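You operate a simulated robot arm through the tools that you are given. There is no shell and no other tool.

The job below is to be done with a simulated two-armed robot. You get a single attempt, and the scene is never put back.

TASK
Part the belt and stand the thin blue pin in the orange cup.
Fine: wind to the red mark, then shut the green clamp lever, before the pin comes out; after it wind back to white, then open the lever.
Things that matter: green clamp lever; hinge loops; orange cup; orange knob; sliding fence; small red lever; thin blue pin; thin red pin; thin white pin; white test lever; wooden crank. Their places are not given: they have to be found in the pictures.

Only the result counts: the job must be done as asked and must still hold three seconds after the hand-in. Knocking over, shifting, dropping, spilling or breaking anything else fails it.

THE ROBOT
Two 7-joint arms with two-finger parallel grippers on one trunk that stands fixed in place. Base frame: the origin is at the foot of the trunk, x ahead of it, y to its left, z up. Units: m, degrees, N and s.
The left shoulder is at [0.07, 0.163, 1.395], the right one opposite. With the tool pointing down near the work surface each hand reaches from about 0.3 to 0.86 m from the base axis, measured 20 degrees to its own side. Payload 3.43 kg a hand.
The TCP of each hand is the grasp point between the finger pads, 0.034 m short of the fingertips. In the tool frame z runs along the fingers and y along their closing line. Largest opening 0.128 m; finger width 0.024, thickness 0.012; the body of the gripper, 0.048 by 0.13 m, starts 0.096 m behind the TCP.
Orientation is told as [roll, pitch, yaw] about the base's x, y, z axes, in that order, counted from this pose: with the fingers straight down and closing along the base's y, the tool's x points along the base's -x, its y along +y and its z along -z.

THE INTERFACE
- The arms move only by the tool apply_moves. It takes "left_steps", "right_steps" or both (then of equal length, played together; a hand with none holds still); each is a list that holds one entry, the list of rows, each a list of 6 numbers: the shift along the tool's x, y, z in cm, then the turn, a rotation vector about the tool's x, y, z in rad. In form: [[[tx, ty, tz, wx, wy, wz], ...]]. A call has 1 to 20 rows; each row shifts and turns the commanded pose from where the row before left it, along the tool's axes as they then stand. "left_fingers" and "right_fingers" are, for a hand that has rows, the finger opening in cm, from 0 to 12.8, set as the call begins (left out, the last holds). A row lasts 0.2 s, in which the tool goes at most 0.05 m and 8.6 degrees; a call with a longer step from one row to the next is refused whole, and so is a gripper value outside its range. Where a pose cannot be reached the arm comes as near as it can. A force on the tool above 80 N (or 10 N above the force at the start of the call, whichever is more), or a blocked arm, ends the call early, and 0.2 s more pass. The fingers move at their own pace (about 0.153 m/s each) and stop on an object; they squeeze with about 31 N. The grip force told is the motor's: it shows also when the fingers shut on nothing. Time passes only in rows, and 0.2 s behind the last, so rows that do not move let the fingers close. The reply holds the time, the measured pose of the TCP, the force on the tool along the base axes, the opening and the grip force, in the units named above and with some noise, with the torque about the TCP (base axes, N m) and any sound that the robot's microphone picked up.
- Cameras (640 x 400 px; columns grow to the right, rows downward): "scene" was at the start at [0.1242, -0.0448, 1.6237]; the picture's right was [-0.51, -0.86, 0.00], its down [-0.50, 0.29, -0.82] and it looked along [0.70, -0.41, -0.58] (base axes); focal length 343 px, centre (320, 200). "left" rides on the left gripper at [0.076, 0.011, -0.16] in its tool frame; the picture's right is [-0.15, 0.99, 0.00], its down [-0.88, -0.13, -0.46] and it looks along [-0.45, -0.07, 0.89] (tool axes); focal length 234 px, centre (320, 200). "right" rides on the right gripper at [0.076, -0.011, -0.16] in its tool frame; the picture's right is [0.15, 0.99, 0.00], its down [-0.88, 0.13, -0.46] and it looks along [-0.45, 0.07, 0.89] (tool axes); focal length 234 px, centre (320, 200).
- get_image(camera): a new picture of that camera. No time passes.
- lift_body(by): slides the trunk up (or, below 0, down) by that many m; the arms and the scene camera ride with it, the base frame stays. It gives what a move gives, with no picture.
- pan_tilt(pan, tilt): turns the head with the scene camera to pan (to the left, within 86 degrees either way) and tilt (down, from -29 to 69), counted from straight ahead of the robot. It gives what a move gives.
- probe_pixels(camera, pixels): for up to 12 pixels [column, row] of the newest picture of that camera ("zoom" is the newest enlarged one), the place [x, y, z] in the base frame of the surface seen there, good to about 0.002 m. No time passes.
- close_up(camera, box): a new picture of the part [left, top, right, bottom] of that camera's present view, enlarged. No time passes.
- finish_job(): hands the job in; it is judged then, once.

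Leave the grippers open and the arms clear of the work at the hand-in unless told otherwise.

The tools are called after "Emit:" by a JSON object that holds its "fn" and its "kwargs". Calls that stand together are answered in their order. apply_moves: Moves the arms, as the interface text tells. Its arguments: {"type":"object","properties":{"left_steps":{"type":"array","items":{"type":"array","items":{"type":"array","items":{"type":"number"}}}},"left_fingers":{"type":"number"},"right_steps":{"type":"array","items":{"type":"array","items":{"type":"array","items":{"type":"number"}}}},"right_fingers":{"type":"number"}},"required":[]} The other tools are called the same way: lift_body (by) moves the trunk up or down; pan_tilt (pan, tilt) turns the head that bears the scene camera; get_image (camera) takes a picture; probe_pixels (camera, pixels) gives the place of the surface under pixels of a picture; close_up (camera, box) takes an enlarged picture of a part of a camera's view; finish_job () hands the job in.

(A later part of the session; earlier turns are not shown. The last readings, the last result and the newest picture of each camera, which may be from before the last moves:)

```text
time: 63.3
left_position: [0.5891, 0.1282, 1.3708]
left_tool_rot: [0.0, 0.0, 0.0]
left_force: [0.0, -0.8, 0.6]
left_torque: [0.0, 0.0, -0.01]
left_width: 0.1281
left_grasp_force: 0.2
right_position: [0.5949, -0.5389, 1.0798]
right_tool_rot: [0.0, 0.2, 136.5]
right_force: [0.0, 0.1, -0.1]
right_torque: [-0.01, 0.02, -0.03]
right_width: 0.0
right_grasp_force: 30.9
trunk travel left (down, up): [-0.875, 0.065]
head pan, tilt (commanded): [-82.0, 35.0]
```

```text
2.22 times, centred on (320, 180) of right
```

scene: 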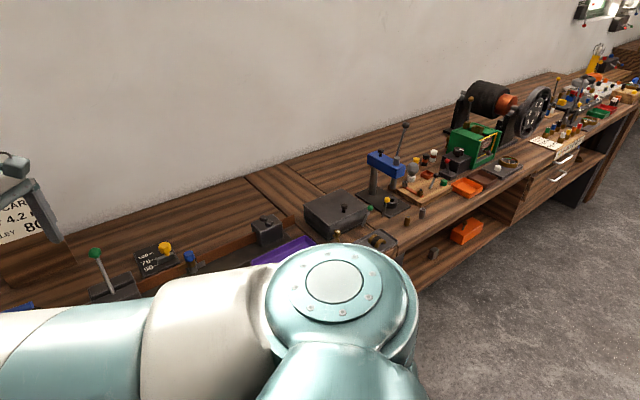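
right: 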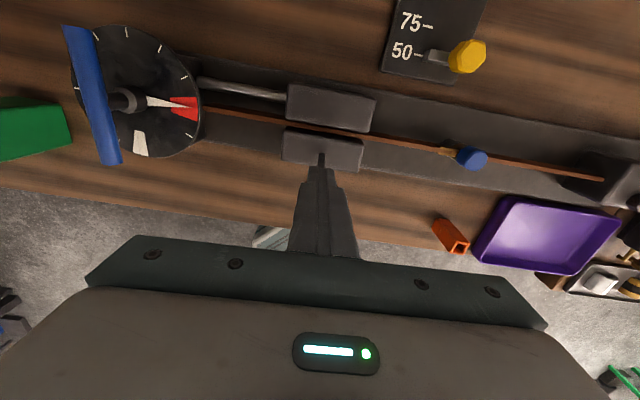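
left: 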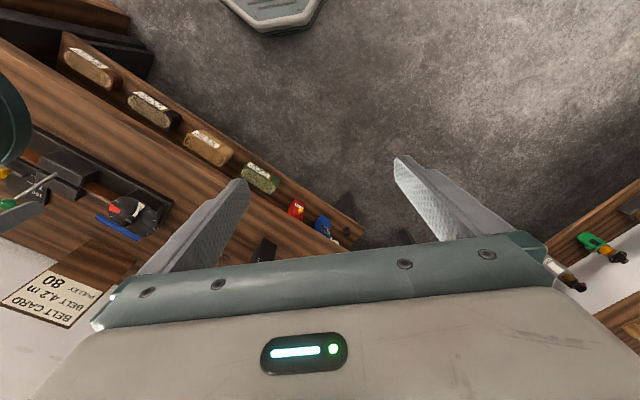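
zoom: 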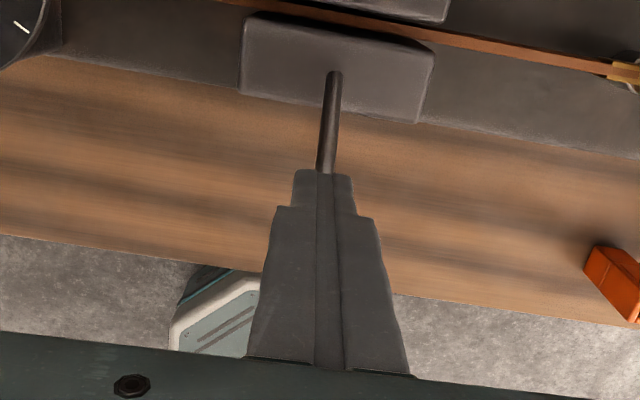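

Still no force. I raise 6 cm and look where the knob is now.

Emit:
{"fn": "apply_moves", "kwargs": {"right_steps": [[[0, 0, -3, 0, 0, 0], [0, 0, -3, 0, 0, 0], [3, 0, -2, 0, 0, 0], [3, 0, -2, 0, 0, 0], [0, 0, 0, 0, 0, 0]]]}}

Emit:
{"fn": "close_up", "kwargs": {"camera": "right", "box": [240, 90, 400, 260]}}

Emit:
{"fn": "probe_pixels", "kwargs": {"camera": "zoom", "pixels": [[320, 130], [320, 150], [318, 170], [316, 190], [314, 210], [312, 230], [310, 250], [305, 270], [320, 110], [308, 290], [325, 100], [308, 310]]}}

```text
time: 64.5
left_position: [0.5892, 0.1295, 1.3711]
left_tool_rot: [-0.1, 0.0, 0.0]
left_force: [0.3, 0.7, 0.3]
left_torque: [-0.02, -0.06, -0.01]
left_width: 0.1279
left_grasp_force: 0.1
right_position: [0.637, -0.5771, 1.1819]
right_tool_rot: [0.0, 0.3, 136.5]
right_force: [-0.1, -1.1, 0.6]
right_torque: [-0.03, 0.01, 0.01]
right_width: 0.0
right_grasp_force: 31.4
trunk travel left (down, up): [-0.875, 0.065]
head pan, tilt (commanded): [-82.0, 35.0]
```

```text
2.35 times, centred on (320, 175) of right
```

zoom: 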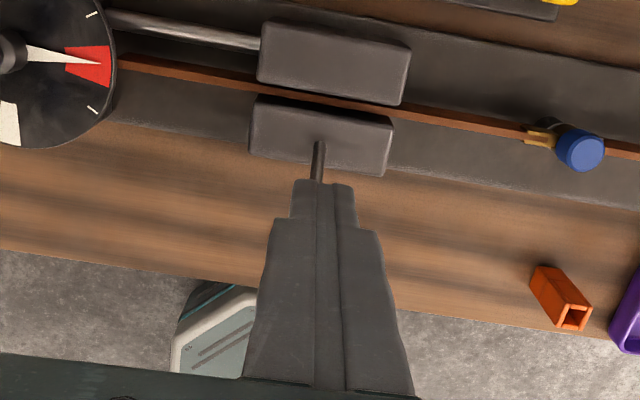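

```text
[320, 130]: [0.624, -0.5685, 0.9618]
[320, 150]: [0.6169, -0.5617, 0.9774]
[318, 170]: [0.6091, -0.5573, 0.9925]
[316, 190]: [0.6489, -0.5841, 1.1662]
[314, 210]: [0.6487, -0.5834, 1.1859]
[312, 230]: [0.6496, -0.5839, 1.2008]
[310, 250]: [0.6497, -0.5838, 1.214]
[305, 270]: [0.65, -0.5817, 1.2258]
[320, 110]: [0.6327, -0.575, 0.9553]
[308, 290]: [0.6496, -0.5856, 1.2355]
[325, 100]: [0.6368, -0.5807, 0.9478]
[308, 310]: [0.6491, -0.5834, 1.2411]
```

My closed fingers hide it; I open them wide to see.

Emit:
{"fn": "apply_moves", "kwargs": {"right_steps": [[[0, 0, 0, 0, 0, 0], [0, 0, 0, 0, 0, 0], [0, 0, 0, 0, 0, 0]]], "right_fingers": 10}}

Emit:
{"fn": "close_up", "kwargs": {"camera": "right", "box": [240, 90, 400, 260]}}

Emit:
{"fn": "probe_pixels", "kwargs": {"camera": "zoom", "pixels": [[320, 150], [318, 170], [316, 190], [314, 210], [312, 230], [310, 250], [308, 270], [308, 290], [308, 310], [300, 300]]}}

```text
time: 65.3
left_position: [0.5897, 0.1285, 1.3708]
left_tool_rot: [0.0, 0.0, -0.1]
left_force: [0.8, -0.4, -0.9]
left_torque: [-0.01, 0.0, 0.01]
left_width: 0.128
left_grasp_force: 0.1
right_position: [0.6376, -0.5778, 1.1813]
right_tool_rot: [0.0, 0.2, 136.5]
right_force: [-0.3, 1.1, -0.1]
right_torque: [0.0, -0.04, 0.0]
right_width: 0.1
right_grasp_force: 0.0
trunk travel left (down, up): [-0.875, 0.065]
head pan, tilt (commanded): [-82.0, 35.0]
```

```text
2.35 times, centred on (320, 175) of right
```

zoom: 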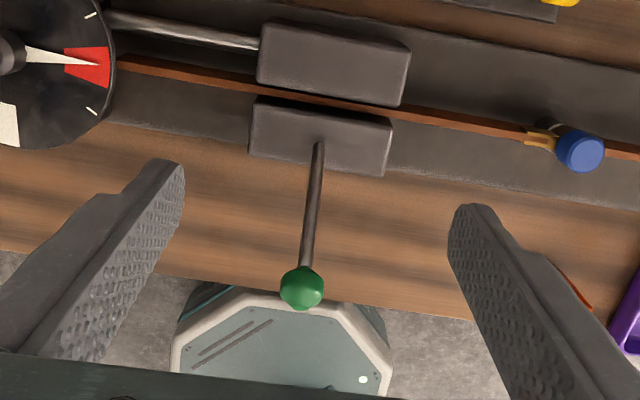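

```text
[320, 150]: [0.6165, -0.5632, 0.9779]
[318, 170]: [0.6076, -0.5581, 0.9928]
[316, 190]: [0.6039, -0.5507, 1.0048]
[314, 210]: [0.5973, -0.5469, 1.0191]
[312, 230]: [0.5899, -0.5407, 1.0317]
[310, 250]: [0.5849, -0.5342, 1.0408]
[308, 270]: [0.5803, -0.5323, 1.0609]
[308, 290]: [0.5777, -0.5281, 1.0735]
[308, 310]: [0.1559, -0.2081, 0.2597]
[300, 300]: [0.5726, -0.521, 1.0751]
```

The rod now leans ≈32–34°: my push moved it with almost no force, so it is not yet at its end (the earlier drag was pad friction). I close the fingers again, come down on the wall side of the knob and keep pushing along the arc until a stop is felt.

Emit:
{"fn": "apply_moves", "kwargs": {"right_steps": [[[-2.08, 0.2, 0, 0, 0, 0], [-2.08, 0.2, 0, 0, 0, 0], [0, 0, 2.5, 0, 0, 0], [0, 0, 2.5, 0, 0, 0], [0, 0, 2.5, 0, 0, 0], [0, 0, 2.5, 0, 0, 0], [0, 0, 2.1, 0, 0, 0], [0, 0, 0, 0, 0, 0]]], "right_fingers": 0}}

Emit:
{"fn": "apply_moves", "kwargs": {"right_steps": [[[-0.5, 0, 0.1, 0, 0, 0], [-0.5, 0, 0.1, 0, 0, 0], [-0.5, 0, 0.1, 0, 0, 0], [-0.5, 0, 0.15, 0, 0, 0], [0, 0, 0, 0, 0, 0]]]}}

Emit:
{"fn": "apply_moves", "kwargs": {"right_steps": [[[-0.5, 0, 0.2, 0, 0, 0], [-0.5, 0, 0.2, 0, 0, 0], [0, 0, 0, 0, 0, 0]]]}}

Emit:
{"fn": "get_image", "kwargs": {"camera": "right"}}

```text
time: 67.1
left_position: [0.5888, 0.129, 1.3711]
left_tool_rot: [0.0, 0.1, -0.1]
left_force: [0.4, 0.0, 0.1]
left_torque: [-0.01, -0.01, -0.03]
left_width: 0.1282
left_grasp_force: 0.0
right_position: [0.6044, -0.5524, 1.0595]
right_tool_rot: [0.1, 0.2, 136.6]
right_force: [0.0, 0.9, -0.1]
right_torque: [0.0, -0.05, -0.03]
right_width: 0.0
right_grasp_force: 30.6
trunk travel left (down, up): [-0.875, 0.065]
head pan, tilt (commanded): [-82.0, 35.0]
```

```text
time: 68.3
left_position: [0.59, 0.1286, 1.3714]
left_tool_rot: [0.1, -0.1, 0.0]
left_force: [-0.3, -0.5, -0.2]
left_torque: [0.0, -0.04, 0.0]
left_width: 0.1281
left_grasp_force: 0.1
right_position: [0.5897, -0.5398, 1.054]
right_tool_rot: [0.0, 0.2, 136.6]
right_force: [1.2, -0.5, 0.4]
right_torque: [-0.06, -0.03, -0.05]
right_width: 0.0
right_grasp_force: 31.3
trunk travel left (down, up): [-0.875, 0.065]
head pan, tilt (commanded): [-82.0, 35.0]
```

```text
time: 69.1
left_position: [0.593, 0.1255, 1.3707]
left_tool_rot: [0.0, 0.1, 0.0]
left_force: [-0.5, 0.0, -0.1]
left_torque: [-0.02, 0.0, 0.01]
left_width: 0.1278
left_grasp_force: 0.0
right_position: [0.5878, -0.5382, 1.0539]
right_tool_rot: [0.1, 1.1, 136.6]
right_force: [36.6, -33.6, 32.9]
right_torque: [-0.72, -1.19, 0.07]
right_width: 0.0
right_grasp_force: 30.8
trunk travel left (down, up): [-0.875, 0.065]
head pan, tilt (commanded): [-82.0, 35.0]
```

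```text
taken
```

right: 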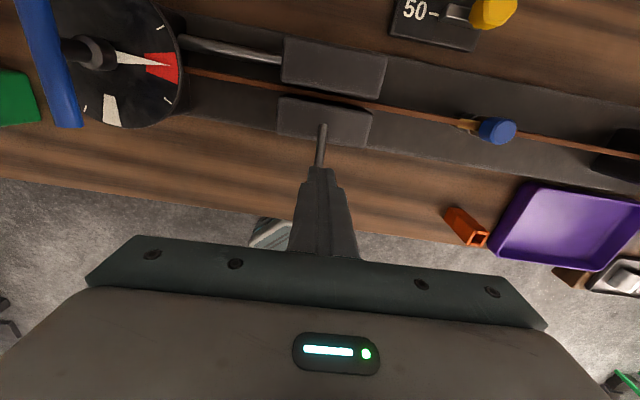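

Now a firm stop is felt (≈60 N, hand blocked): the lever is at its shut end. I back off at once, raise and look.

Emit:
{"fn": "apply_moves", "kwargs": {"right_steps": [[[1.0, 0, -0.4, 0, 0, 0], [1.5, 0, 0, 0, 0, 0], [0, 0, -3, 0, 0, 0], [0, 0, -3, 0, 0, 0], [0, 0, -3, 0, 0, 0], [0, 0, -3, 0, 0, 0], [1.5, 0, 0, 0, 0, 0], [0, 0, 0, 0, 0, 0]]], "right_fingers": 0}}

Emit:
{"fn": "apply_moves", "kwargs": {"right_steps": [[[0, 0, 0, 0, 0, 0], [0, 0, 0, 0, 0, 0], [0, 0, 0, 0, 0, 0]]], "right_fingers": 10}}

Emit:
{"fn": "get_image", "kwargs": {"camera": "right"}}

Emit:
{"fn": "close_up", "kwargs": {"camera": "right", "box": [240, 90, 400, 260]}}

Emit:
{"fn": "probe_pixels", "kwargs": {"camera": "zoom", "pixels": [[320, 150], [318, 170], [316, 190], [314, 210], [312, 230], [310, 250], [308, 270], [308, 290]]}}

```text
time: 70.9
left_position: [0.5894, 0.1278, 1.3718]
left_tool_rot: [0.0, 0.0, 0.0]
left_force: [-0.4, 0.9, 0.1]
left_torque: [0.03, -0.02, -0.04]
left_width: 0.1281
left_grasp_force: 0.1
right_position: [0.6118, -0.5607, 1.1757]
right_tool_rot: [0.0, 0.2, 136.5]
right_force: [-0.1, -0.2, -0.7]
right_torque: [0.0, -0.01, -0.02]
right_width: 0.0
right_grasp_force: 31.2
trunk travel left (down, up): [-0.875, 0.065]
head pan, tilt (commanded): [-82.0, 35.0]
```

```text
time: 71.7
left_position: [0.5904, 0.1287, 1.3707]
left_tool_rot: [0.0, 0.0, 0.0]
left_force: [0.0, 1.2, -0.6]
left_torque: [-0.02, 0.03, 0.0]
left_width: 0.128
left_grasp_force: 0.1
right_position: [0.6111, -0.5608, 1.1757]
right_tool_rot: [0.0, 0.1, 136.5]
right_force: [-0.6, 0.1, 0.2]
right_torque: [0.01, 0.03, 0.0]
right_width: 0.0999
right_grasp_force: 0.0
trunk travel left (down, up): [-0.875, 0.065]
head pan, tilt (commanded): [-82.0, 35.0]
```

```text
taken
```

right: 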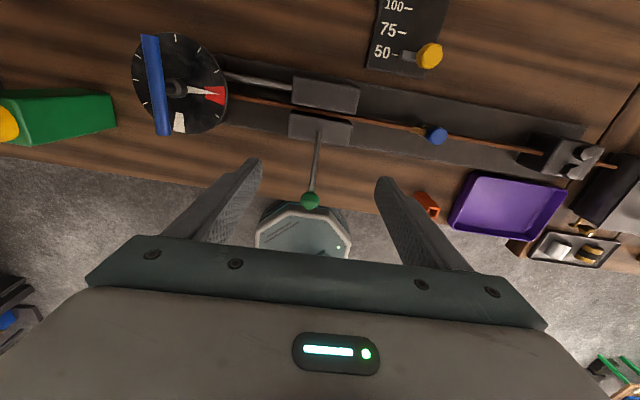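

```text
2.35 times, centred on (320, 175) of right
```

zoom: 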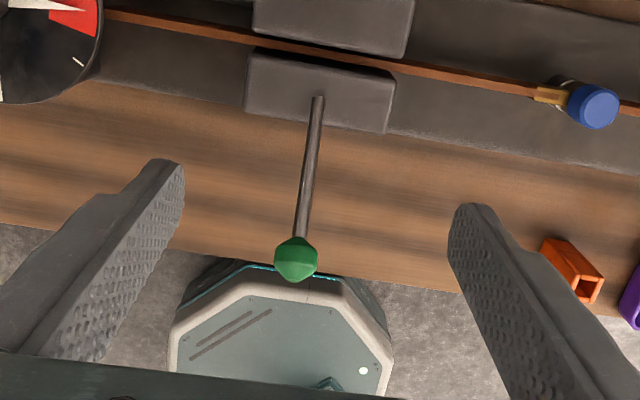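

```text
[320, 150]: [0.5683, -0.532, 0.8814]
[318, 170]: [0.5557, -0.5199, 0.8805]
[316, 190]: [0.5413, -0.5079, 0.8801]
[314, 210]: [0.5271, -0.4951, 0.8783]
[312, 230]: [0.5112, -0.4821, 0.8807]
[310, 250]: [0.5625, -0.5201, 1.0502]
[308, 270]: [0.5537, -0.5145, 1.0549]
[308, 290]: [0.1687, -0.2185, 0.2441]
```

I probe along the rod pixels to get the present lean.

Emit:
{"fn": "probe_pixels", "kwargs": {"camera": "zoom", "pixels": [[317, 103], [314, 130], [310, 160], [306, 190], [302, 220], [300, 235], [296, 250], [296, 262]]}}

```text
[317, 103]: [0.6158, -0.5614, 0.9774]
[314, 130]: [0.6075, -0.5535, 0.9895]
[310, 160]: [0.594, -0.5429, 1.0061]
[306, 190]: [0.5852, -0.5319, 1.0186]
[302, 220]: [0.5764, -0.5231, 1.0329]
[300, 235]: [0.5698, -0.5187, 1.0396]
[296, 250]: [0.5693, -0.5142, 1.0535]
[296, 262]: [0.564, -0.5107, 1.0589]
```

The lever now leans ≈45° toward the robot at its stop (from 23° the other way): shut. Next the pin: I move above the blue head (≈(0.51,-0.704,0.975)) at z≈1.17 and turn to yaw ≈46 so that the fingers will close across the belt.

Emit:
{"fn": "apply_moves", "kwargs": {"right_steps": [[[0.5, 3.47, 0, 0, 0, 0], [0.5, 3.47, 0, 0, 0, 0], [0.5, 3.47, 0, 0, 0, 0], [0.5, 3.47, 0, 0, 0, 0], [0.5, 3.47, 0, 0, 0, 0], [0, 0, 0, 0, 0, 0.1436], [0, 0, 0, 0, 0, 0.1436], [0, 0, 0, 0, 0, 0.1436], [0, 0, 0, 0, 0, 0.1436], [0, 0, 0, 0, 0, 0.1436], [0, 0, 0, 0, 0, 0.1436], [0, 0, 0, 0, 0, 0.1436], [0, 0, 0, 0, 0, 0.1436], [0, 0, 0, 0, 0, 0.1436], [0, 0, 0, 0, 0, 0.1436], [0, 0, 0, 0, 0, 0.1436], [0, 0, 0, 0, 0, 0]]], "right_fingers": 6}}

Emit:
{"fn": "get_image", "kwargs": {"camera": "right"}}

Emit:
{"fn": "close_up", "kwargs": {"camera": "right", "box": [260, 90, 380, 200]}}

```text
time: 75.3
left_position: [0.5893, 0.1286, 1.3715]
left_tool_rot: [0.0, 0.0, 0.0]
left_force: [-0.4, -0.8, -0.4]
left_torque: [0.03, 0.01, 0.0]
left_width: 0.1279
left_grasp_force: 0.0
right_position: [0.5102, -0.7026, 1.1744]
right_tool_rot: [-0.2, -0.1, 45.9]
right_force: [0.2, 0.7, -0.8]
right_torque: [0.03, -0.01, 0.01]
right_width: 0.0603
right_grasp_force: 0.0
trunk travel left (down, up): [-0.875, 0.065]
head pan, tilt (commanded): [-82.0, 35.0]
```

```text
taken
```

right: 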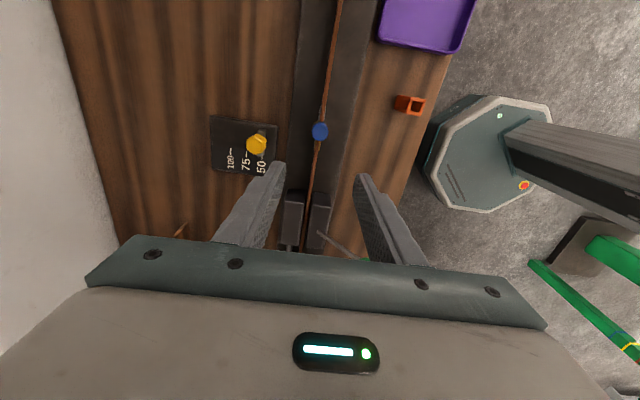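

```text
3.64 times, centred on (320, 145) of right
```

zoom: 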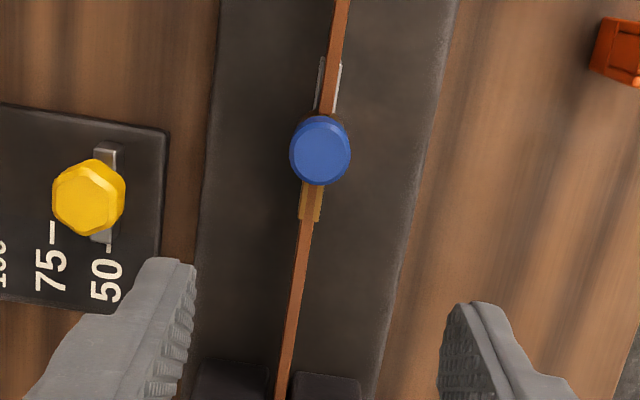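

I probe the head's top, its rims, the loops and the belt here.

Emit:
{"fn": "probe_pixels", "kwargs": {"camera": "zoom", "pixels": [[320, 155], [297, 155], [345, 155], [320, 175], [320, 135], [320, 122], [311, 205], [328, 100], [300, 280], [340, 30], [340, 75], [319, 80]]}}

Emit:
{"fn": "probe_pixels", "kwargs": {"camera": "right", "pixels": [[402, 104], [418, 107], [416, 98], [425, 107], [420, 114], [409, 110], [399, 110], [411, 104]]}}

Emit:
{"fn": "close_up", "kwargs": {"camera": "right", "box": [380, 80, 450, 130]}}

```text
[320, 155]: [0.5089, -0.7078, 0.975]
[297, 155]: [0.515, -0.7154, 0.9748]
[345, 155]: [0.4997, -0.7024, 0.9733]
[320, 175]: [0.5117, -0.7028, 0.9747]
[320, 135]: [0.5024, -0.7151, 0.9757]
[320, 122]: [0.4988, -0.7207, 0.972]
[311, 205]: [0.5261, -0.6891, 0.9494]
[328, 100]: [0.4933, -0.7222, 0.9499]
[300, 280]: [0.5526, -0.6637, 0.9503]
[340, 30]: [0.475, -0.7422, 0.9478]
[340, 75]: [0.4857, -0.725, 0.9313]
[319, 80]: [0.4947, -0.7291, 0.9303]
```

```text
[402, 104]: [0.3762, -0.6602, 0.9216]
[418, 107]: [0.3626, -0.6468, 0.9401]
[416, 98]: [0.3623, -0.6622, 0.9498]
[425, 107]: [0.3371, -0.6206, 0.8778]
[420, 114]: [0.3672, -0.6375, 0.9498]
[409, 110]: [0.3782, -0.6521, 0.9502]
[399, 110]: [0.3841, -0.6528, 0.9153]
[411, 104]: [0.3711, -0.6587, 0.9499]
```

```text
8.00 times, centred on (415, 105) of right
```

zoom: 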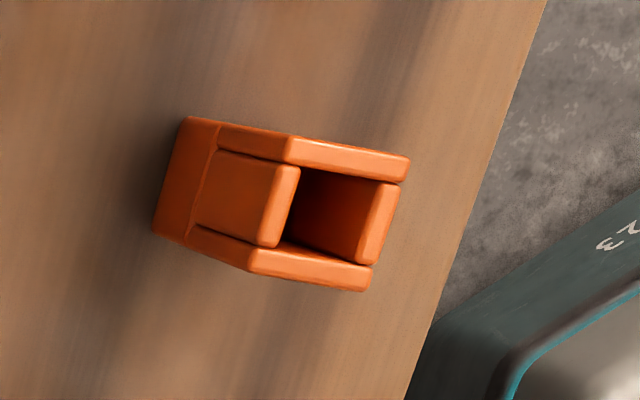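

Head: centre ≈(0.5075,-0.7085), top 0.975; belt top 0.950. Cup top at 0.950. I probe the cup's four rims and inside in this close-up.

Emit:
{"fn": "probe_pixels", "kwargs": {"camera": "zoom", "pixels": [[350, 153], [380, 225], [310, 268], [284, 205], [330, 210], [295, 140], [403, 163], [362, 285], [255, 262], [340, 190], [320, 230], [350, 240]]}}

```text
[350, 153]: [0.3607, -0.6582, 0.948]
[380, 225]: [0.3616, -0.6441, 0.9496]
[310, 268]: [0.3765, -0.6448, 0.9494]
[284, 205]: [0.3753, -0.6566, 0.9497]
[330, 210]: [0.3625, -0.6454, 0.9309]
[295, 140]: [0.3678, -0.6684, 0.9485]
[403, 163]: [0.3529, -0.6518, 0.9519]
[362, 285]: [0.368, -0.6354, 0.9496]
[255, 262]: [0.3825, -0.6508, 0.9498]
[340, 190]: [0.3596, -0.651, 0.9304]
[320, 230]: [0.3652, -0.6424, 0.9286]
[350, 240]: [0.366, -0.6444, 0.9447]
```

Cup centre ≈(0.368,-0.651), rim z 0.950, opening ≈1.5 cm. I descend over the pin head with the fingers 6 cm open, first to z≈1.03.

Emit:
{"fn": "apply_moves", "kwargs": {"right_steps": [[[0.3, -0.1, 2.5, 0, 0, 0], [0.3, -0.1, 2.5, 0, 0, 0], [0, 0, 2.5, 0, 0, 0], [0, 0, 2.5, 0, 0, 0], [0, 0, 2.5, 0, 0, 0], [0, 0, 2.0, 0, 0, 0], [0, 0, 0, 0, 0, 0]]], "right_fingers": 6}}

Emit:
{"fn": "get_image", "kwargs": {"camera": "right"}}

Emit:
{"fn": "close_up", "kwargs": {"camera": "right", "box": [260, 110, 380, 220]}}

Emit:
{"fn": "probe_pixels", "kwargs": {"camera": "zoom", "pixels": [[320, 200], [300, 200], [340, 200], [320, 180], [320, 220]]}}

```text
time: 76.9
left_position: [0.5895, 0.1274, 1.3707]
left_tool_rot: [0.0, 0.0, 0.0]
left_force: [0.4, 0.1, 0.0]
left_torque: [0.02, -0.01, -0.02]
left_width: 0.128
left_grasp_force: 0.0
right_position: [0.5079, -0.7084, 1.0298]
right_tool_rot: [-0.2, -0.1, 46.1]
right_force: [-0.1, -0.3, 0.2]
right_torque: [0.0, -0.02, 0.01]
right_width: 0.06
right_grasp_force: 0.0
trunk travel left (down, up): [-0.875, 0.065]
head pan, tilt (commanded): [-82.0, 35.0]
```

```text
taken
```

right: 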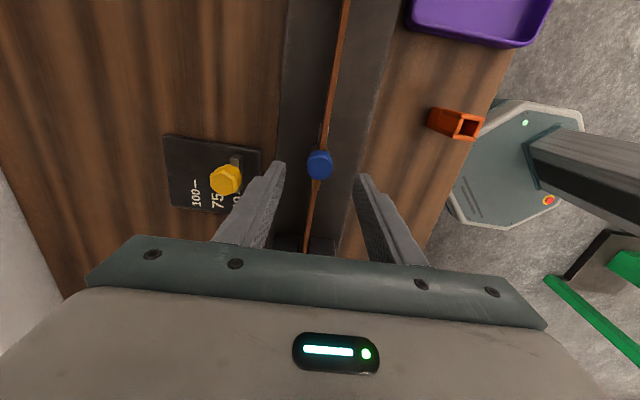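

```text
3.64 times, centred on (320, 165) of right
```

zoom: 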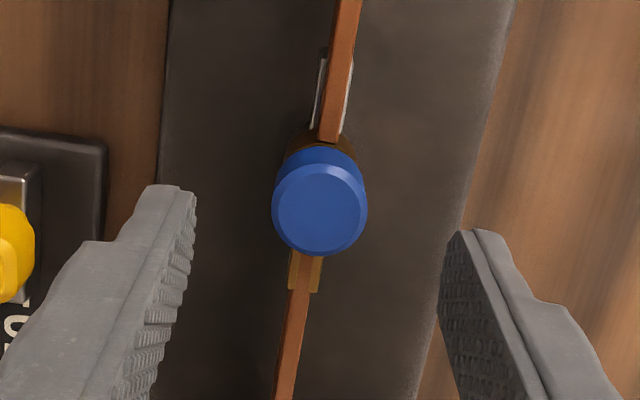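

```text
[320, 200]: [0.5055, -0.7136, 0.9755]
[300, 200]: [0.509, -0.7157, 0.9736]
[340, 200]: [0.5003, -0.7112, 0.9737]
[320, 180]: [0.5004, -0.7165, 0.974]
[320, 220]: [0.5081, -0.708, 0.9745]
```

The head is centred between the fingers. I descend 5.2 cm to z≈0.978 and then close.

Emit:
{"fn": "apply_moves", "kwargs": {"right_steps": [[[0.1, 0, 2.0, 0, 0, 0], [0, 0, 2.0, 0, 0, 0], [0, 0, 1.2, 0, 0, 0], [0, 0, 0, 0, 0, 0]]]}}

Emit:
{"fn": "get_image", "kwargs": {"camera": "right"}}

```text
time: 77.9
left_position: [0.5904, 0.1276, 1.3716]
left_tool_rot: [0.0, 0.0, 0.0]
left_force: [-0.1, -0.5, -0.4]
left_torque: [0.05, 0.0, 0.0]
left_width: 0.1282
left_grasp_force: 0.1
right_position: [0.5071, -0.7106, 0.9774]
right_tool_rot: [-0.2, -0.1, 46.0]
right_force: [0.6, 0.1, 0.5]
right_torque: [0.01, 0.03, 0.0]
right_width: 0.06
right_grasp_force: 0.1
trunk travel left (down, up): [-0.875, 0.065]
head pan, tilt (commanded): [-82.0, 35.0]
```

```text
taken
```

right: 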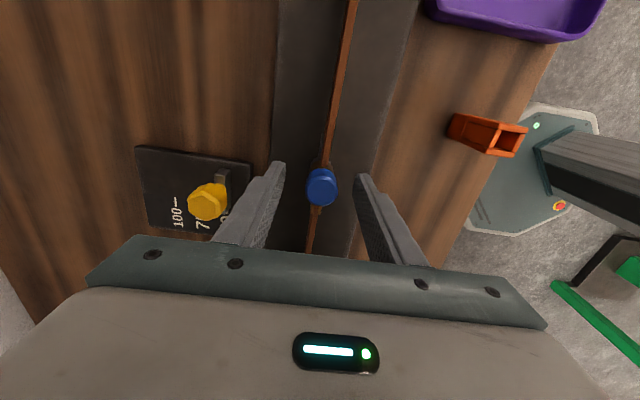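

I close on the head.

Emit:
{"fn": "apply_moves", "kwargs": {"right_steps": [[[0, 0, 0, 0, 0, 0], [0, 0, 0, 0, 0, 0], [0, 0, 0, 0, 0, 0]]], "right_fingers": 0.8}}

Emit:
{"fn": "get_image", "kwargs": {"camera": "right"}}

```text
time: 78.7
left_position: [0.5882, 0.1277, 1.3718]
left_tool_rot: [0.0, 0.0, 0.0]
left_force: [-0.1, -0.6, 0.1]
left_torque: [-0.03, 0.02, 0.0]
left_width: 0.128
left_grasp_force: 0.1
right_position: [0.5072, -0.7087, 0.9769]
right_tool_rot: [-0.2, -0.1, 46.0]
right_force: [-7.0, 7.5, -5.5]
right_torque: [0.28, 0.22, -0.3]
right_width: 0.0247
right_grasp_force: 30.3
trunk travel left (down, up): [-0.875, 0.065]
head pan, tilt (commanded): [-82.0, 35.0]
```

```text
taken
```

right: 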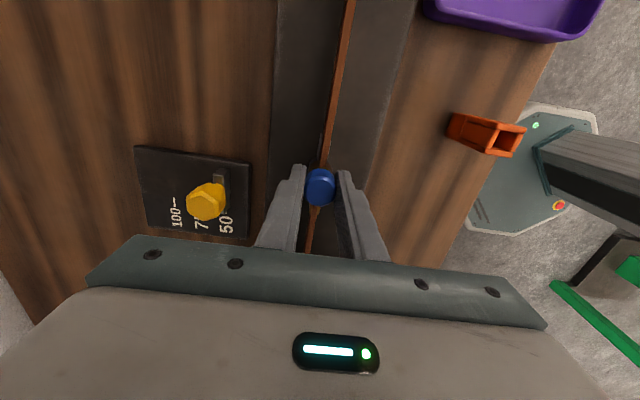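

Held (24.7 mm), side force ≈10 N along +tool y; I ease it by 1 mm, then start lifting slowly by 1 cm and check.

Emit:
{"fn": "apply_moves", "kwargs": {"right_steps": [[[0, 0.13, 0, 0, 0, 0], [0, 0, 0, 0, 0, 0]]]}}

Emit:
{"fn": "apply_moves", "kwargs": {"right_steps": [[[0, 0, -0.3, 0, 0, 0], [0, 0, -0.4, 0, 0, 0], [0, 0, -0.4, 0, 0, 0], [0, 0, 0, 0, 0, 0]]]}}

```text
time: 79.3
left_position: [0.5901, 0.1278, 1.3722]
left_tool_rot: [0.0, 0.1, 0.0]
left_force: [0.6, 0.3, -0.7]
left_torque: [-0.01, -0.02, 0.0]
left_width: 0.1278
left_grasp_force: 0.1
right_position: [0.5074, -0.7094, 0.977]
right_tool_rot: [-0.2, 0.0, 46.0]
right_force: [-2.7, 2.9, -4.5]
right_torque: [0.04, 0.08, -0.23]
right_width: 0.0247
right_grasp_force: 31.0
trunk travel left (down, up): [-0.875, 0.065]
head pan, tilt (commanded): [-82.0, 35.0]
```

```text
time: 80.3
left_position: [0.5908, 0.1265, 1.3708]
left_tool_rot: [0.1, 0.1, 0.0]
left_force: [0.1, 0.5, -0.5]
left_torque: [0.0, 0.03, 0.02]
left_width: 0.128
left_grasp_force: 0.0
right_position: [0.5078, -0.7109, 0.9881]
right_tool_rot: [-0.3, -0.1, 46.0]
right_force: [-0.8, 1.8, -0.4]
right_torque: [0.13, 0.01, 0.02]
right_width: 0.0245
right_grasp_force: 31.3
trunk travel left (down, up): [-0.875, 0.065]
head pan, tilt (commanded): [-82.0, 35.0]
```

It rises freely. I check the picture before lifting further.

Emit:
{"fn": "close_up", "kwargs": {"camera": "right", "box": [250, 120, 390, 240]}}

Emit:
{"fn": "apply_moves", "kwargs": {"right_steps": [[[0, 0, -0.6, 0, 0, 0], [0, 0, -0.8, 0, 0, 0], [0, 0, -0.8, 0, 0, 0], [0, 0, -0.8, 0, 0, 0], [0, 0, 0, 0, 0, 0]]]}}

Emit:
{"fn": "close_up", "kwargs": {"camera": "right", "box": [250, 120, 390, 240]}}

```text
3.33 times, centred on (320, 180) of right
```

zoom: 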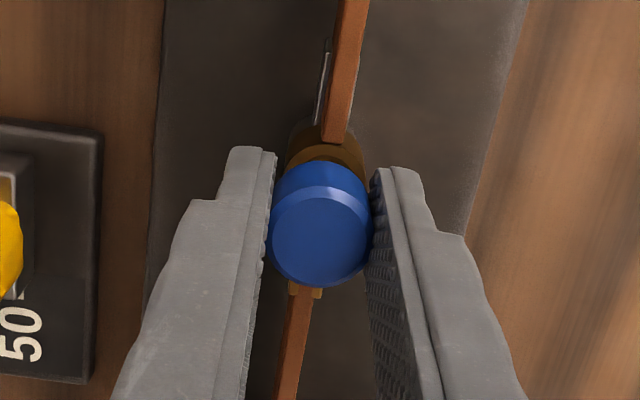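

```text
time: 81.5
left_position: [0.5913, 0.1283, 1.3707]
left_tool_rot: [0.0, 0.0, 0.1]
left_force: [-0.5, 0.5, 0.0]
left_torque: [0.0, 0.02, 0.02]
left_width: 0.1281
left_grasp_force: 0.1
right_position: [0.5066, -0.7084, 1.0198]
right_tool_rot: [-0.2, -0.1, 46.0]
right_force: [-1.0, 0.5, 0.2]
right_torque: [0.03, -0.02, -0.03]
right_width: 0.0246
right_grasp_force: 31.0
trunk travel left (down, up): [-0.875, 0.065]
head pan, tilt (commanded): [-82.0, 35.0]
```

```text
3.33 times, centred on (320, 180) of right
```

zoom: 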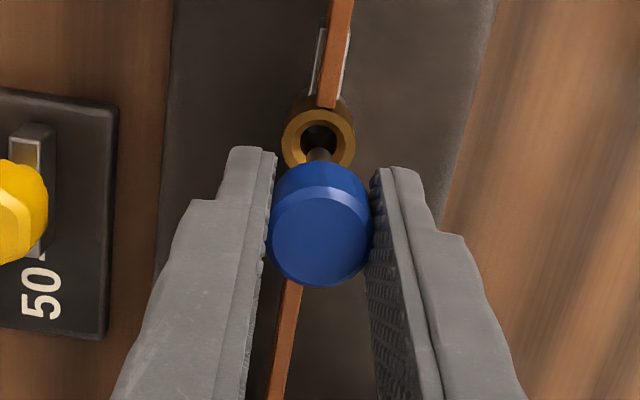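

The pin is coming out; the shank shows between head and the brass loop. I lift on another 9 cm.

Emit:
{"fn": "apply_moves", "kwargs": {"right_steps": [[[0, 0, -1.0, 0, 0, 0], [0, 0, -1.5, 0, 0, 0], [0, 0, -1.5, 0, 0, 0], [0, 0, -1.5, 0, 0, 0], [0, 0, -1.5, 0, 0, 0], [0, 0, -2, 0, 0, 0], [0, 0, 0, 0, 0, 0]]]}}

Emit:
{"fn": "get_image", "kwargs": {"camera": "right"}}

Emit:
{"fn": "close_up", "kwargs": {"camera": "right", "box": [250, 80, 390, 240]}}

```text
time: 83.1
left_position: [0.5903, 0.1272, 1.3707]
left_tool_rot: [0.0, 0.0, 0.0]
left_force: [-0.1, 0.4, -0.5]
left_torque: [-0.03, 0.03, -0.04]
left_width: 0.1279
left_grasp_force: 0.1
right_position: [0.5062, -0.7097, 1.1096]
right_tool_rot: [-0.2, -0.1, 46.1]
right_force: [-0.3, 0.2, -0.6]
right_torque: [0.03, -0.01, -0.01]
right_width: 0.0243
right_grasp_force: 31.2
trunk travel left (down, up): [-0.875, 0.065]
head pan, tilt (commanded): [-82.0, 35.0]
```

```text
taken
```

right: 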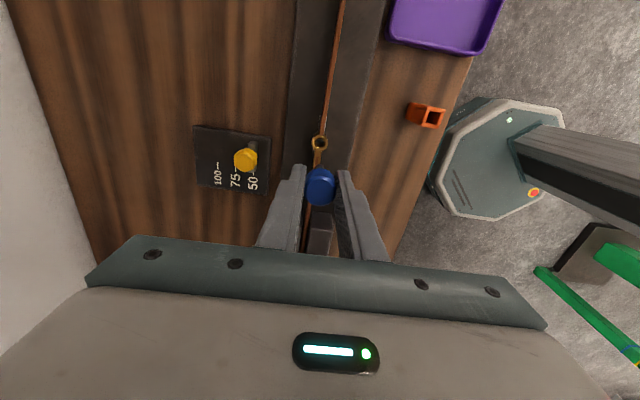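

```text
2.50 times, centred on (320, 160) of right
```

zoom: 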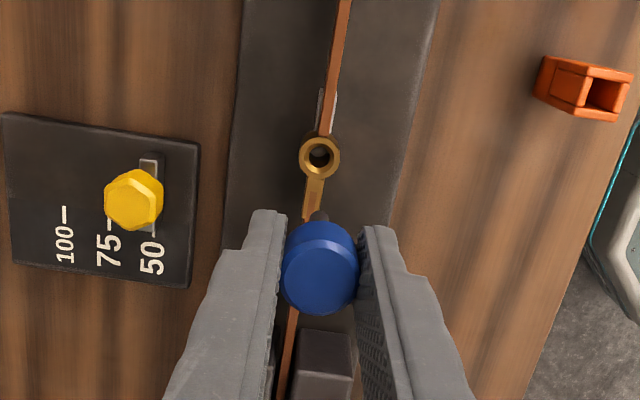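

The pin is out. I want to see its shank length and verticality, so I look with the scene camera.

Emit:
{"fn": "pan_tilt", "kwargs": {"pan": -58, "tilt": 34}}

Emit:
{"fn": "get_image", "kwargs": {"camera": "scene"}}

Emit:
{"fn": "get_image", "kwargs": {"camera": "left"}}

```text
time: 84.0
left_position: [0.5896, 0.1284, 1.3714]
left_tool_rot: [0.0, -0.1, 0.0]
left_force: [0.1, -0.1, 0.3]
left_torque: [-0.02, 0.02, -0.01]
left_width: 0.1281
left_grasp_force: 0.0
right_position: [0.5062, -0.7094, 1.1089]
right_tool_rot: [-0.3, 0.1, 46.1]
right_force: [-0.2, -0.1, -0.9]
right_torque: [-0.01, -0.01, 0.04]
right_width: 0.0244
right_grasp_force: 30.8
trunk travel left (down, up): [-0.875, 0.065]
head pan, tilt (commanded): [-58.0, 34.0]
```

```text
taken
```

scene: 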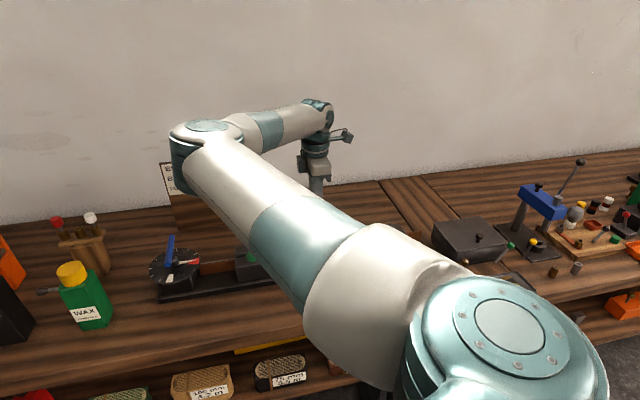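

```text
taken
```

left: 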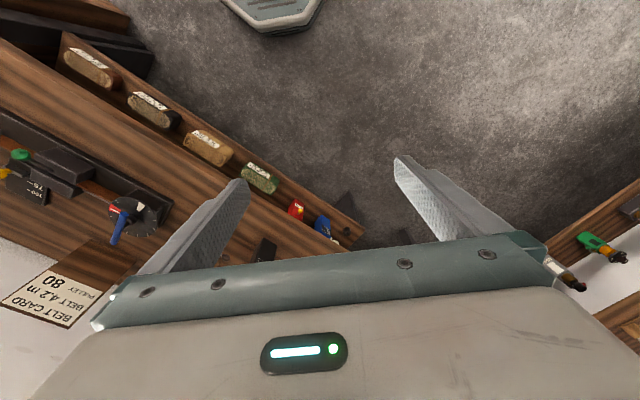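

The arm hides the hand in the scene view. I zoom in with the right camera on the shank just above the head at (320,165).

Emit:
{"fn": "close_up", "kwargs": {"camera": "right", "box": [290, 150, 350, 210]}}

Emit:
{"fn": "probe_pixels", "kwargs": {"camera": "zoom", "pixels": [[320, 95], [315, 110], [325, 115], [320, 125], [320, 150], [320, 230], [300, 230], [345, 230], [320, 300], [320, 85]]}}

```text
6.67 times, centred on (320, 180) of right
```

zoom: 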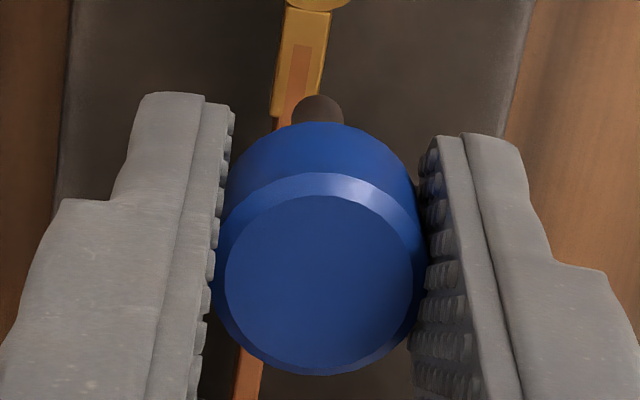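

```text
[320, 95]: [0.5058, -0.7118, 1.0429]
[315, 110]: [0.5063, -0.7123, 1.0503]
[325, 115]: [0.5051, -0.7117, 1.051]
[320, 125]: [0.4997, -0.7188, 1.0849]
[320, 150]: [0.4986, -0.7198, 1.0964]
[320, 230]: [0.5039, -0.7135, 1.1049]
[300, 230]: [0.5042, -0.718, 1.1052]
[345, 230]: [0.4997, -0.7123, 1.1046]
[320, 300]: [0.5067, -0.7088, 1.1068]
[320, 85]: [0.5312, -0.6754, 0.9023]
```

Pin shank ≈8.5 mm thick, tip ≈6.8 cm below the TCP and in line with it. I carry it at this height to above the cup at (0.368,-0.651).

Emit:
{"fn": "apply_moves", "kwargs": {"right_steps": [[[0.9, 2.33, 0, 0, 0, 0], [0.9, 2.33, 0, 0, 0, 0], [0.9, 2.33, 0, 0, 0, 0], [0.9, 2.33, 0, 0, 0, 0], [0.9, 2.33, 0, 0, 0, 0], [0.9, 2.33, 0, 0, 0, 0], [0, 0, 0, 0, 0, 0]]]}}

Emit:
{"fn": "get_image", "kwargs": {"camera": "right"}}

Emit:
{"fn": "close_up", "kwargs": {"camera": "right", "box": [270, 110, 370, 210]}}

```text
time: 85.6
left_position: [0.5904, 0.1284, 1.3718]
left_tool_rot: [0.0, 0.0, 0.0]
left_force: [0.4, -0.5, -1.0]
left_torque: [0.0, -0.03, 0.01]
left_width: 0.1279
left_grasp_force: 0.1
right_position: [0.3666, -0.6504, 1.1085]
right_tool_rot: [-0.1, 0.0, 46.0]
right_force: [-1.1, 0.3, -0.8]
right_torque: [0.0, 0.01, 0.0]
right_width: 0.024
right_grasp_force: 31.7
trunk travel left (down, up): [-0.875, 0.065]
head pan, tilt (commanded): [-58.0, 34.0]
```

```text
taken
```

right: 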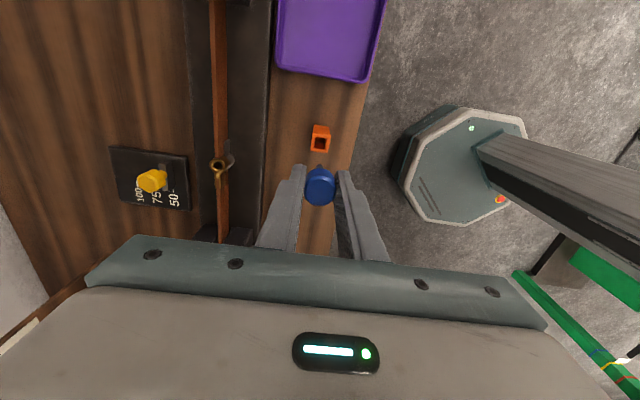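

```text
4.00 times, centred on (320, 160) of right
```

zoom: 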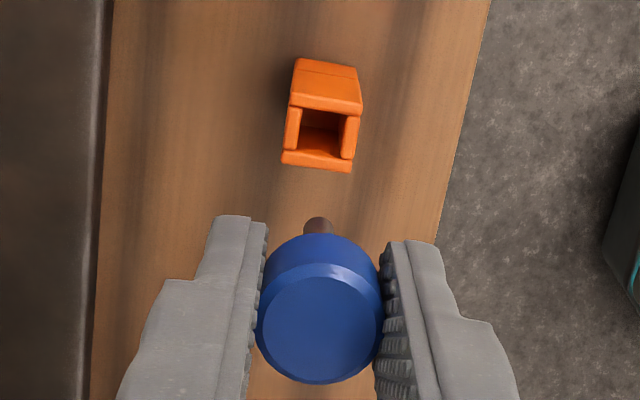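

The cup opening shows just ahead of the shank. I zoom on the cup and probe its rim.

Emit:
{"fn": "close_up", "kwargs": {"camera": "right", "box": [300, 120, 345, 165]}}

Emit:
{"fn": "probe_pixels", "kwargs": {"camera": "zoom", "pixels": [[320, 100], [315, 108], [330, 110], [260, 150], [375, 165], [315, 210], [320, 160], [260, 220], [365, 230], [250, 110], [385, 110], [320, 130]]}}

```text
8.89 times, centred on (322, 142) of right
```

zoom: 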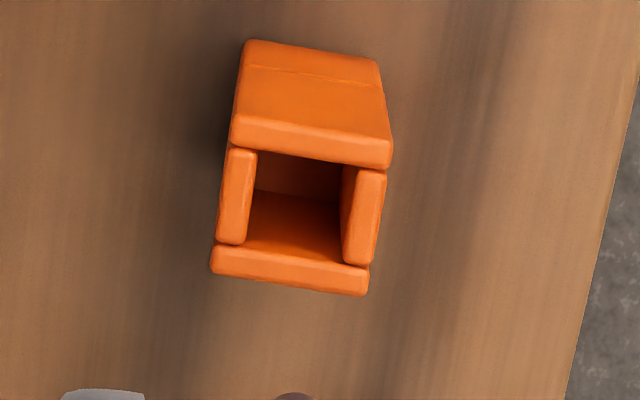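

```text
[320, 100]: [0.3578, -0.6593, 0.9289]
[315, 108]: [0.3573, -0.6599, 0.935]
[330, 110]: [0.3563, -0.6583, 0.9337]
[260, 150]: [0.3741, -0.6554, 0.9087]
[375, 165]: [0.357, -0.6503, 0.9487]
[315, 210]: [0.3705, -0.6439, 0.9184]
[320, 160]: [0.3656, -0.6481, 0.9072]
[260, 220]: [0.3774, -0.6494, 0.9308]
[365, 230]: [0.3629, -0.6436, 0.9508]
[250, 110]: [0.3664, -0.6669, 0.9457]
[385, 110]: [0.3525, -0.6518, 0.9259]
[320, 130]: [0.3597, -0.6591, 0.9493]
```

I probe the middles of the four rim walls and the inner edges.

Emit:
{"fn": "probe_pixels", "kwargs": {"camera": "zoom", "pixels": [[310, 142], [236, 197], [365, 217], [290, 270], [237, 135], [385, 155], [362, 288], [216, 262], [255, 155], [343, 165], [340, 258], [248, 240]]}}

```text
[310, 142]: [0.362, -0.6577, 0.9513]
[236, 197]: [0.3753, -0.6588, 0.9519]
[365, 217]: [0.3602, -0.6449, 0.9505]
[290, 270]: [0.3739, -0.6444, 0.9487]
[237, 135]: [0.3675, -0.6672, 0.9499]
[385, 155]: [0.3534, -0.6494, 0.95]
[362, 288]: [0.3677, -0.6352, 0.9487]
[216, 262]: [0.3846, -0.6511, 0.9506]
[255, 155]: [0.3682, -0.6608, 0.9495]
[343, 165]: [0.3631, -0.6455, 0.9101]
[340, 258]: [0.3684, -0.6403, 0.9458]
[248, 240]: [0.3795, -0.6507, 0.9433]
```

Cup centre = (0.368,-0.651). I probe the pin's shank and head in the same camera for the relative offset.

Emit:
{"fn": "close_up", "kwargs": {"camera": "right", "box": [295, 155, 345, 215]}}

Emit:
{"fn": "probe_pixels", "kwargs": {"camera": "zoom", "pixels": [[310, 70], [300, 75], [322, 75], [310, 85], [320, 200], [240, 230], [400, 230], [320, 320], [320, 260], [310, 62]]}}

Emit:
{"fn": "apply_moves", "kwargs": {"right_steps": [[[0, 0, 0, 0, 0, 0]]]}}

Emit:
{"fn": "apply_moves", "kwargs": {"right_steps": [[[0, 0, 0, 0, 0, 0]]]}}

```text
6.67 times, centred on (320, 185) of right
```

zoom: 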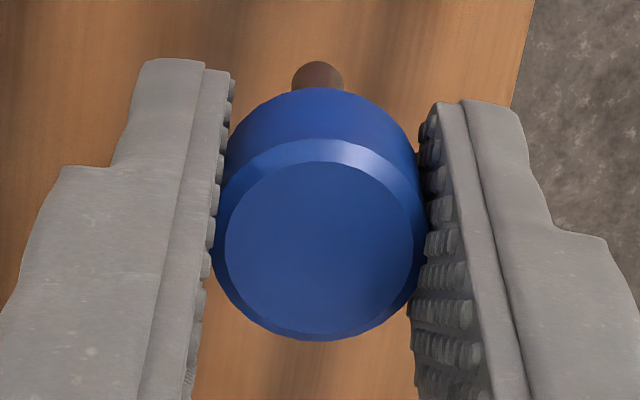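

```text
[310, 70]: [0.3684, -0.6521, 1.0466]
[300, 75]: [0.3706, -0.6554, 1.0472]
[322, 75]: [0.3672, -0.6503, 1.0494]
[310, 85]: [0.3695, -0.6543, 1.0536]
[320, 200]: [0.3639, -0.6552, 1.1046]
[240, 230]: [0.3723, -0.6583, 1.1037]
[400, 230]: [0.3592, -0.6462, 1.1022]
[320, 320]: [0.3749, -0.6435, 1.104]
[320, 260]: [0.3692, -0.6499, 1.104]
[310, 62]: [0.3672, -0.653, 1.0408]
```

```text
time: 86.0
left_position: [0.5895, 0.1275, 1.3712]
left_tool_rot: [0.1, 0.0, 0.0]
left_force: [-0.4, 0.2, 0.1]
left_torque: [0.05, -0.05, -0.03]
left_width: 0.1276
left_grasp_force: 0.0
right_position: [0.3668, -0.6515, 1.1083]
right_tool_rot: [-0.1, 0.1, 46.0]
right_force: [0.2, -0.6, -0.9]
right_torque: [0.02, 0.0, -0.02]
right_width: 0.0244
right_grasp_force: 31.1
trunk travel left (down, up): [-0.875, 0.065]
head pan, tilt (commanded): [-58.0, 34.0]
```

```text
time: 86.4
left_position: [0.5896, 0.1282, 1.3712]
left_tool_rot: [0.0, 0.1, 0.0]
left_force: [0.4, 0.0, 0.3]
left_torque: [0.03, -0.03, 0.0]
left_width: 0.1281
left_grasp_force: 0.0
right_position: [0.3674, -0.6503, 1.1075]
right_tool_rot: [-0.3, 0.0, 46.0]
right_force: [-0.2, 0.1, 0.5]
right_torque: [-0.01, 0.01, -0.02]
right_width: 0.0244
right_grasp_force: 31.1
trunk travel left (down, up): [-0.875, 0.065]
head pan, tilt (commanded): [-58.0, 34.0]
```

Head is centred over the cup; the tip may be ≈2 mm off. I descend to TCP z≈1.025, where the tip is just above the rim, and compare tip and opening without parallax.

Emit:
{"fn": "apply_moves", "kwargs": {"right_steps": [[[0, 0, 2.0, 0, 0, 0], [0, 0, 2.0, 0, 0, 0], [0, 0, 2.0, 0, 0, 0], [0, 0, 1.5, 0, 0, 0], [0, 0, 0.8, 0, 0, 0], [0, 0, 0, 0, 0, 0]]]}}

Emit:
{"fn": "close_up", "kwargs": {"camera": "right", "box": [290, 140, 350, 200]}}

Emit:
{"fn": "get_image", "kwargs": {"camera": "scene"}}

```text
time: 87.8
left_position: [0.5891, 0.1272, 1.3697]
left_tool_rot: [0.0, 0.0, 0.0]
left_force: [0.0, -0.4, 0.5]
left_torque: [-0.02, 0.0, 0.0]
left_width: 0.1281
left_grasp_force: 0.0
right_position: [0.3686, -0.6503, 1.0249]
right_tool_rot: [-0.3, -0.1, 45.9]
right_force: [0.1, 0.5, -0.9]
right_torque: [0.0, 0.02, 0.0]
right_width: 0.0242
right_grasp_force: 31.0
trunk travel left (down, up): [-0.875, 0.065]
head pan, tilt (commanded): [-58.0, 34.0]
```

```text
6.67 times, centred on (320, 170) of right
```

zoom: 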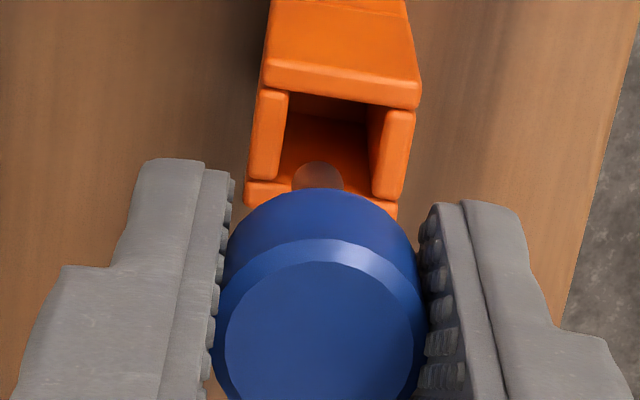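

```text
taken
```

scene: 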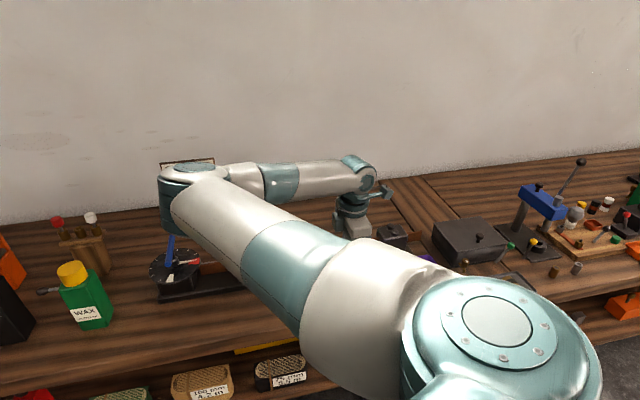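

Close-up shows the tip at (318,165) and the opening centre near (333,145). I probe the tip and the rim walls in this same picture to compute the offset.

Emit:
{"fn": "close_up", "kwargs": {"camera": "right", "box": [290, 140, 350, 200]}}

Emit:
{"fn": "probe_pixels", "kwargs": {"camera": "zoom", "pixels": [[318, 164], [318, 170], [318, 180], [305, 175], [331, 175], [267, 135], [395, 150], [340, 87], [268, 193], [388, 205], [320, 290], [320, 340]]}}

```text
6.67 times, centred on (320, 170) of right
```

zoom: 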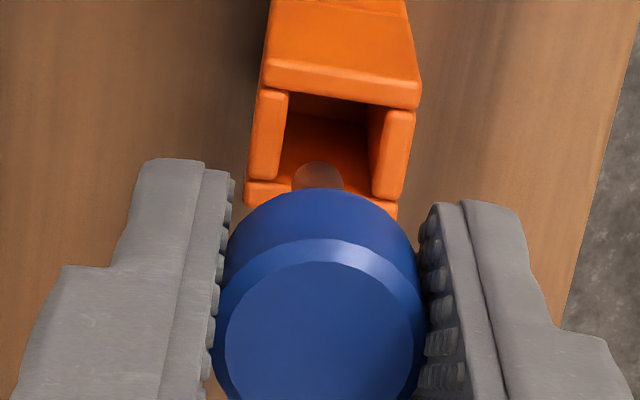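

```text
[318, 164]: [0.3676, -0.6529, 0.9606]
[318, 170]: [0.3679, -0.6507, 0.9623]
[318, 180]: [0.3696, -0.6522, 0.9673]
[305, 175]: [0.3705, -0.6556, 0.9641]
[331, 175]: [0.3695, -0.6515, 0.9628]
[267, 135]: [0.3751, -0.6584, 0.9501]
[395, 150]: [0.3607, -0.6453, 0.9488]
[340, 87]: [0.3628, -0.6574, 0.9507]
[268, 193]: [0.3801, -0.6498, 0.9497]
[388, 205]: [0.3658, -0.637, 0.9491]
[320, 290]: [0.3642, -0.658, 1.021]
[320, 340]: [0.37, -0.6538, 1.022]
```

Tip axis is ≈3.5 mm off toward -tool x and ≈1.5 mm toward -tool y from the cup centre (slight tilt). I shift +0.27 cm x, +0.15 cm y and re-check.

Emit:
{"fn": "apply_moves", "kwargs": {"right_steps": [[[0.27, 0.15, 0, 0, 0, 0], [0, 0, 0, 0, 0, 0]]]}}

Emit:
{"fn": "close_up", "kwargs": {"camera": "right", "box": [290, 140, 350, 200]}}

Emit:
{"fn": "probe_pixels", "kwargs": {"camera": "zoom", "pixels": [[318, 164], [314, 168], [322, 168], [318, 175], [310, 180], [328, 180], [340, 100], [260, 150], [390, 165], [320, 205]]}}

```text
time: 88.4
left_position: [0.5895, 0.1273, 1.3722]
left_tool_rot: [0.0, 0.0, 0.0]
left_force: [-0.3, -0.9, -0.6]
left_torque: [0.03, -0.01, -0.02]
left_width: 0.128
left_grasp_force: 0.1
right_position: [0.3653, -0.6521, 1.0262]
right_tool_rot: [-0.2, 0.0, 46.1]
right_force: [-0.4, 0.1, -0.2]
right_torque: [0.03, -0.01, 0.01]
right_width: 0.0245
right_grasp_force: 30.8
trunk travel left (down, up): [-0.875, 0.065]
head pan, tilt (commanded): [-58.0, 34.0]
```

```text
6.67 times, centred on (320, 170) of right
```

zoom: 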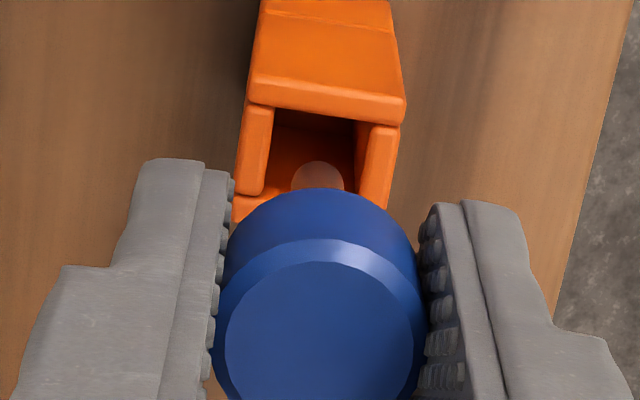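

```text
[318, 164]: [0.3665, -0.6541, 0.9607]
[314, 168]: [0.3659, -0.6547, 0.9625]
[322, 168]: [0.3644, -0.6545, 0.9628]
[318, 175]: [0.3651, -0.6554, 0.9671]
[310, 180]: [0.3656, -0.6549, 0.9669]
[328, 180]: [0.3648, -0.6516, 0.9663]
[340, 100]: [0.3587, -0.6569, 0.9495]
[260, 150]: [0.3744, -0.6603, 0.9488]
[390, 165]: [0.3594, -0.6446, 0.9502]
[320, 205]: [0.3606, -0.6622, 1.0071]
```

Tip and opening are now aligned (tip (318,164 at rim level), opening centre (316,160)). I lower 1.5 cm slowly and check the force.

Emit:
{"fn": "apply_moves", "kwargs": {"right_steps": [[[0, 0, 0.5, 0, 0, 0], [0, 0, 0.5, 0, 0, 0], [0, 0, 0.5, 0, 0, 0], [0, 0, 0, 0, 0, 0]]]}}

Emit:
{"fn": "close_up", "kwargs": {"camera": "right", "box": [280, 140, 360, 210]}}

```text
time: 89.4
left_position: [0.5896, 0.1276, 1.3709]
left_tool_rot: [0.0, 0.0, 0.1]
left_force: [-0.2, -0.5, -0.2]
left_torque: [-0.01, -0.02, 0.02]
left_width: 0.1282
left_grasp_force: 0.0
right_position: [0.3664, -0.6518, 1.0112]
right_tool_rot: [-0.1, -0.1, 46.0]
right_force: [0.2, -0.3, -0.7]
right_torque: [-0.01, -0.01, 0.03]
right_width: 0.0244
right_grasp_force: 31.2
trunk travel left (down, up): [-0.875, 0.065]
head pan, tilt (commanded): [-58.0, 34.0]
```

```text
5.71 times, centred on (320, 175) of right
```

zoom: 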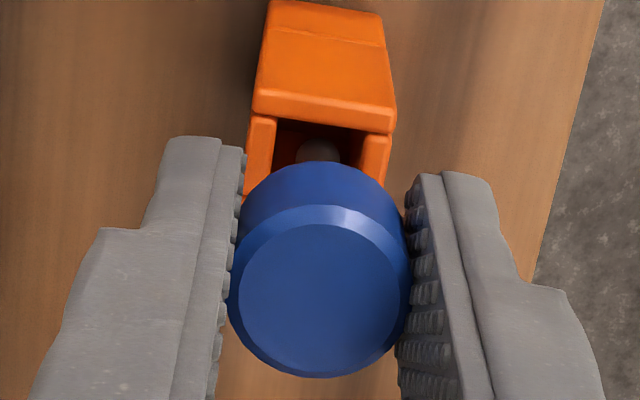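

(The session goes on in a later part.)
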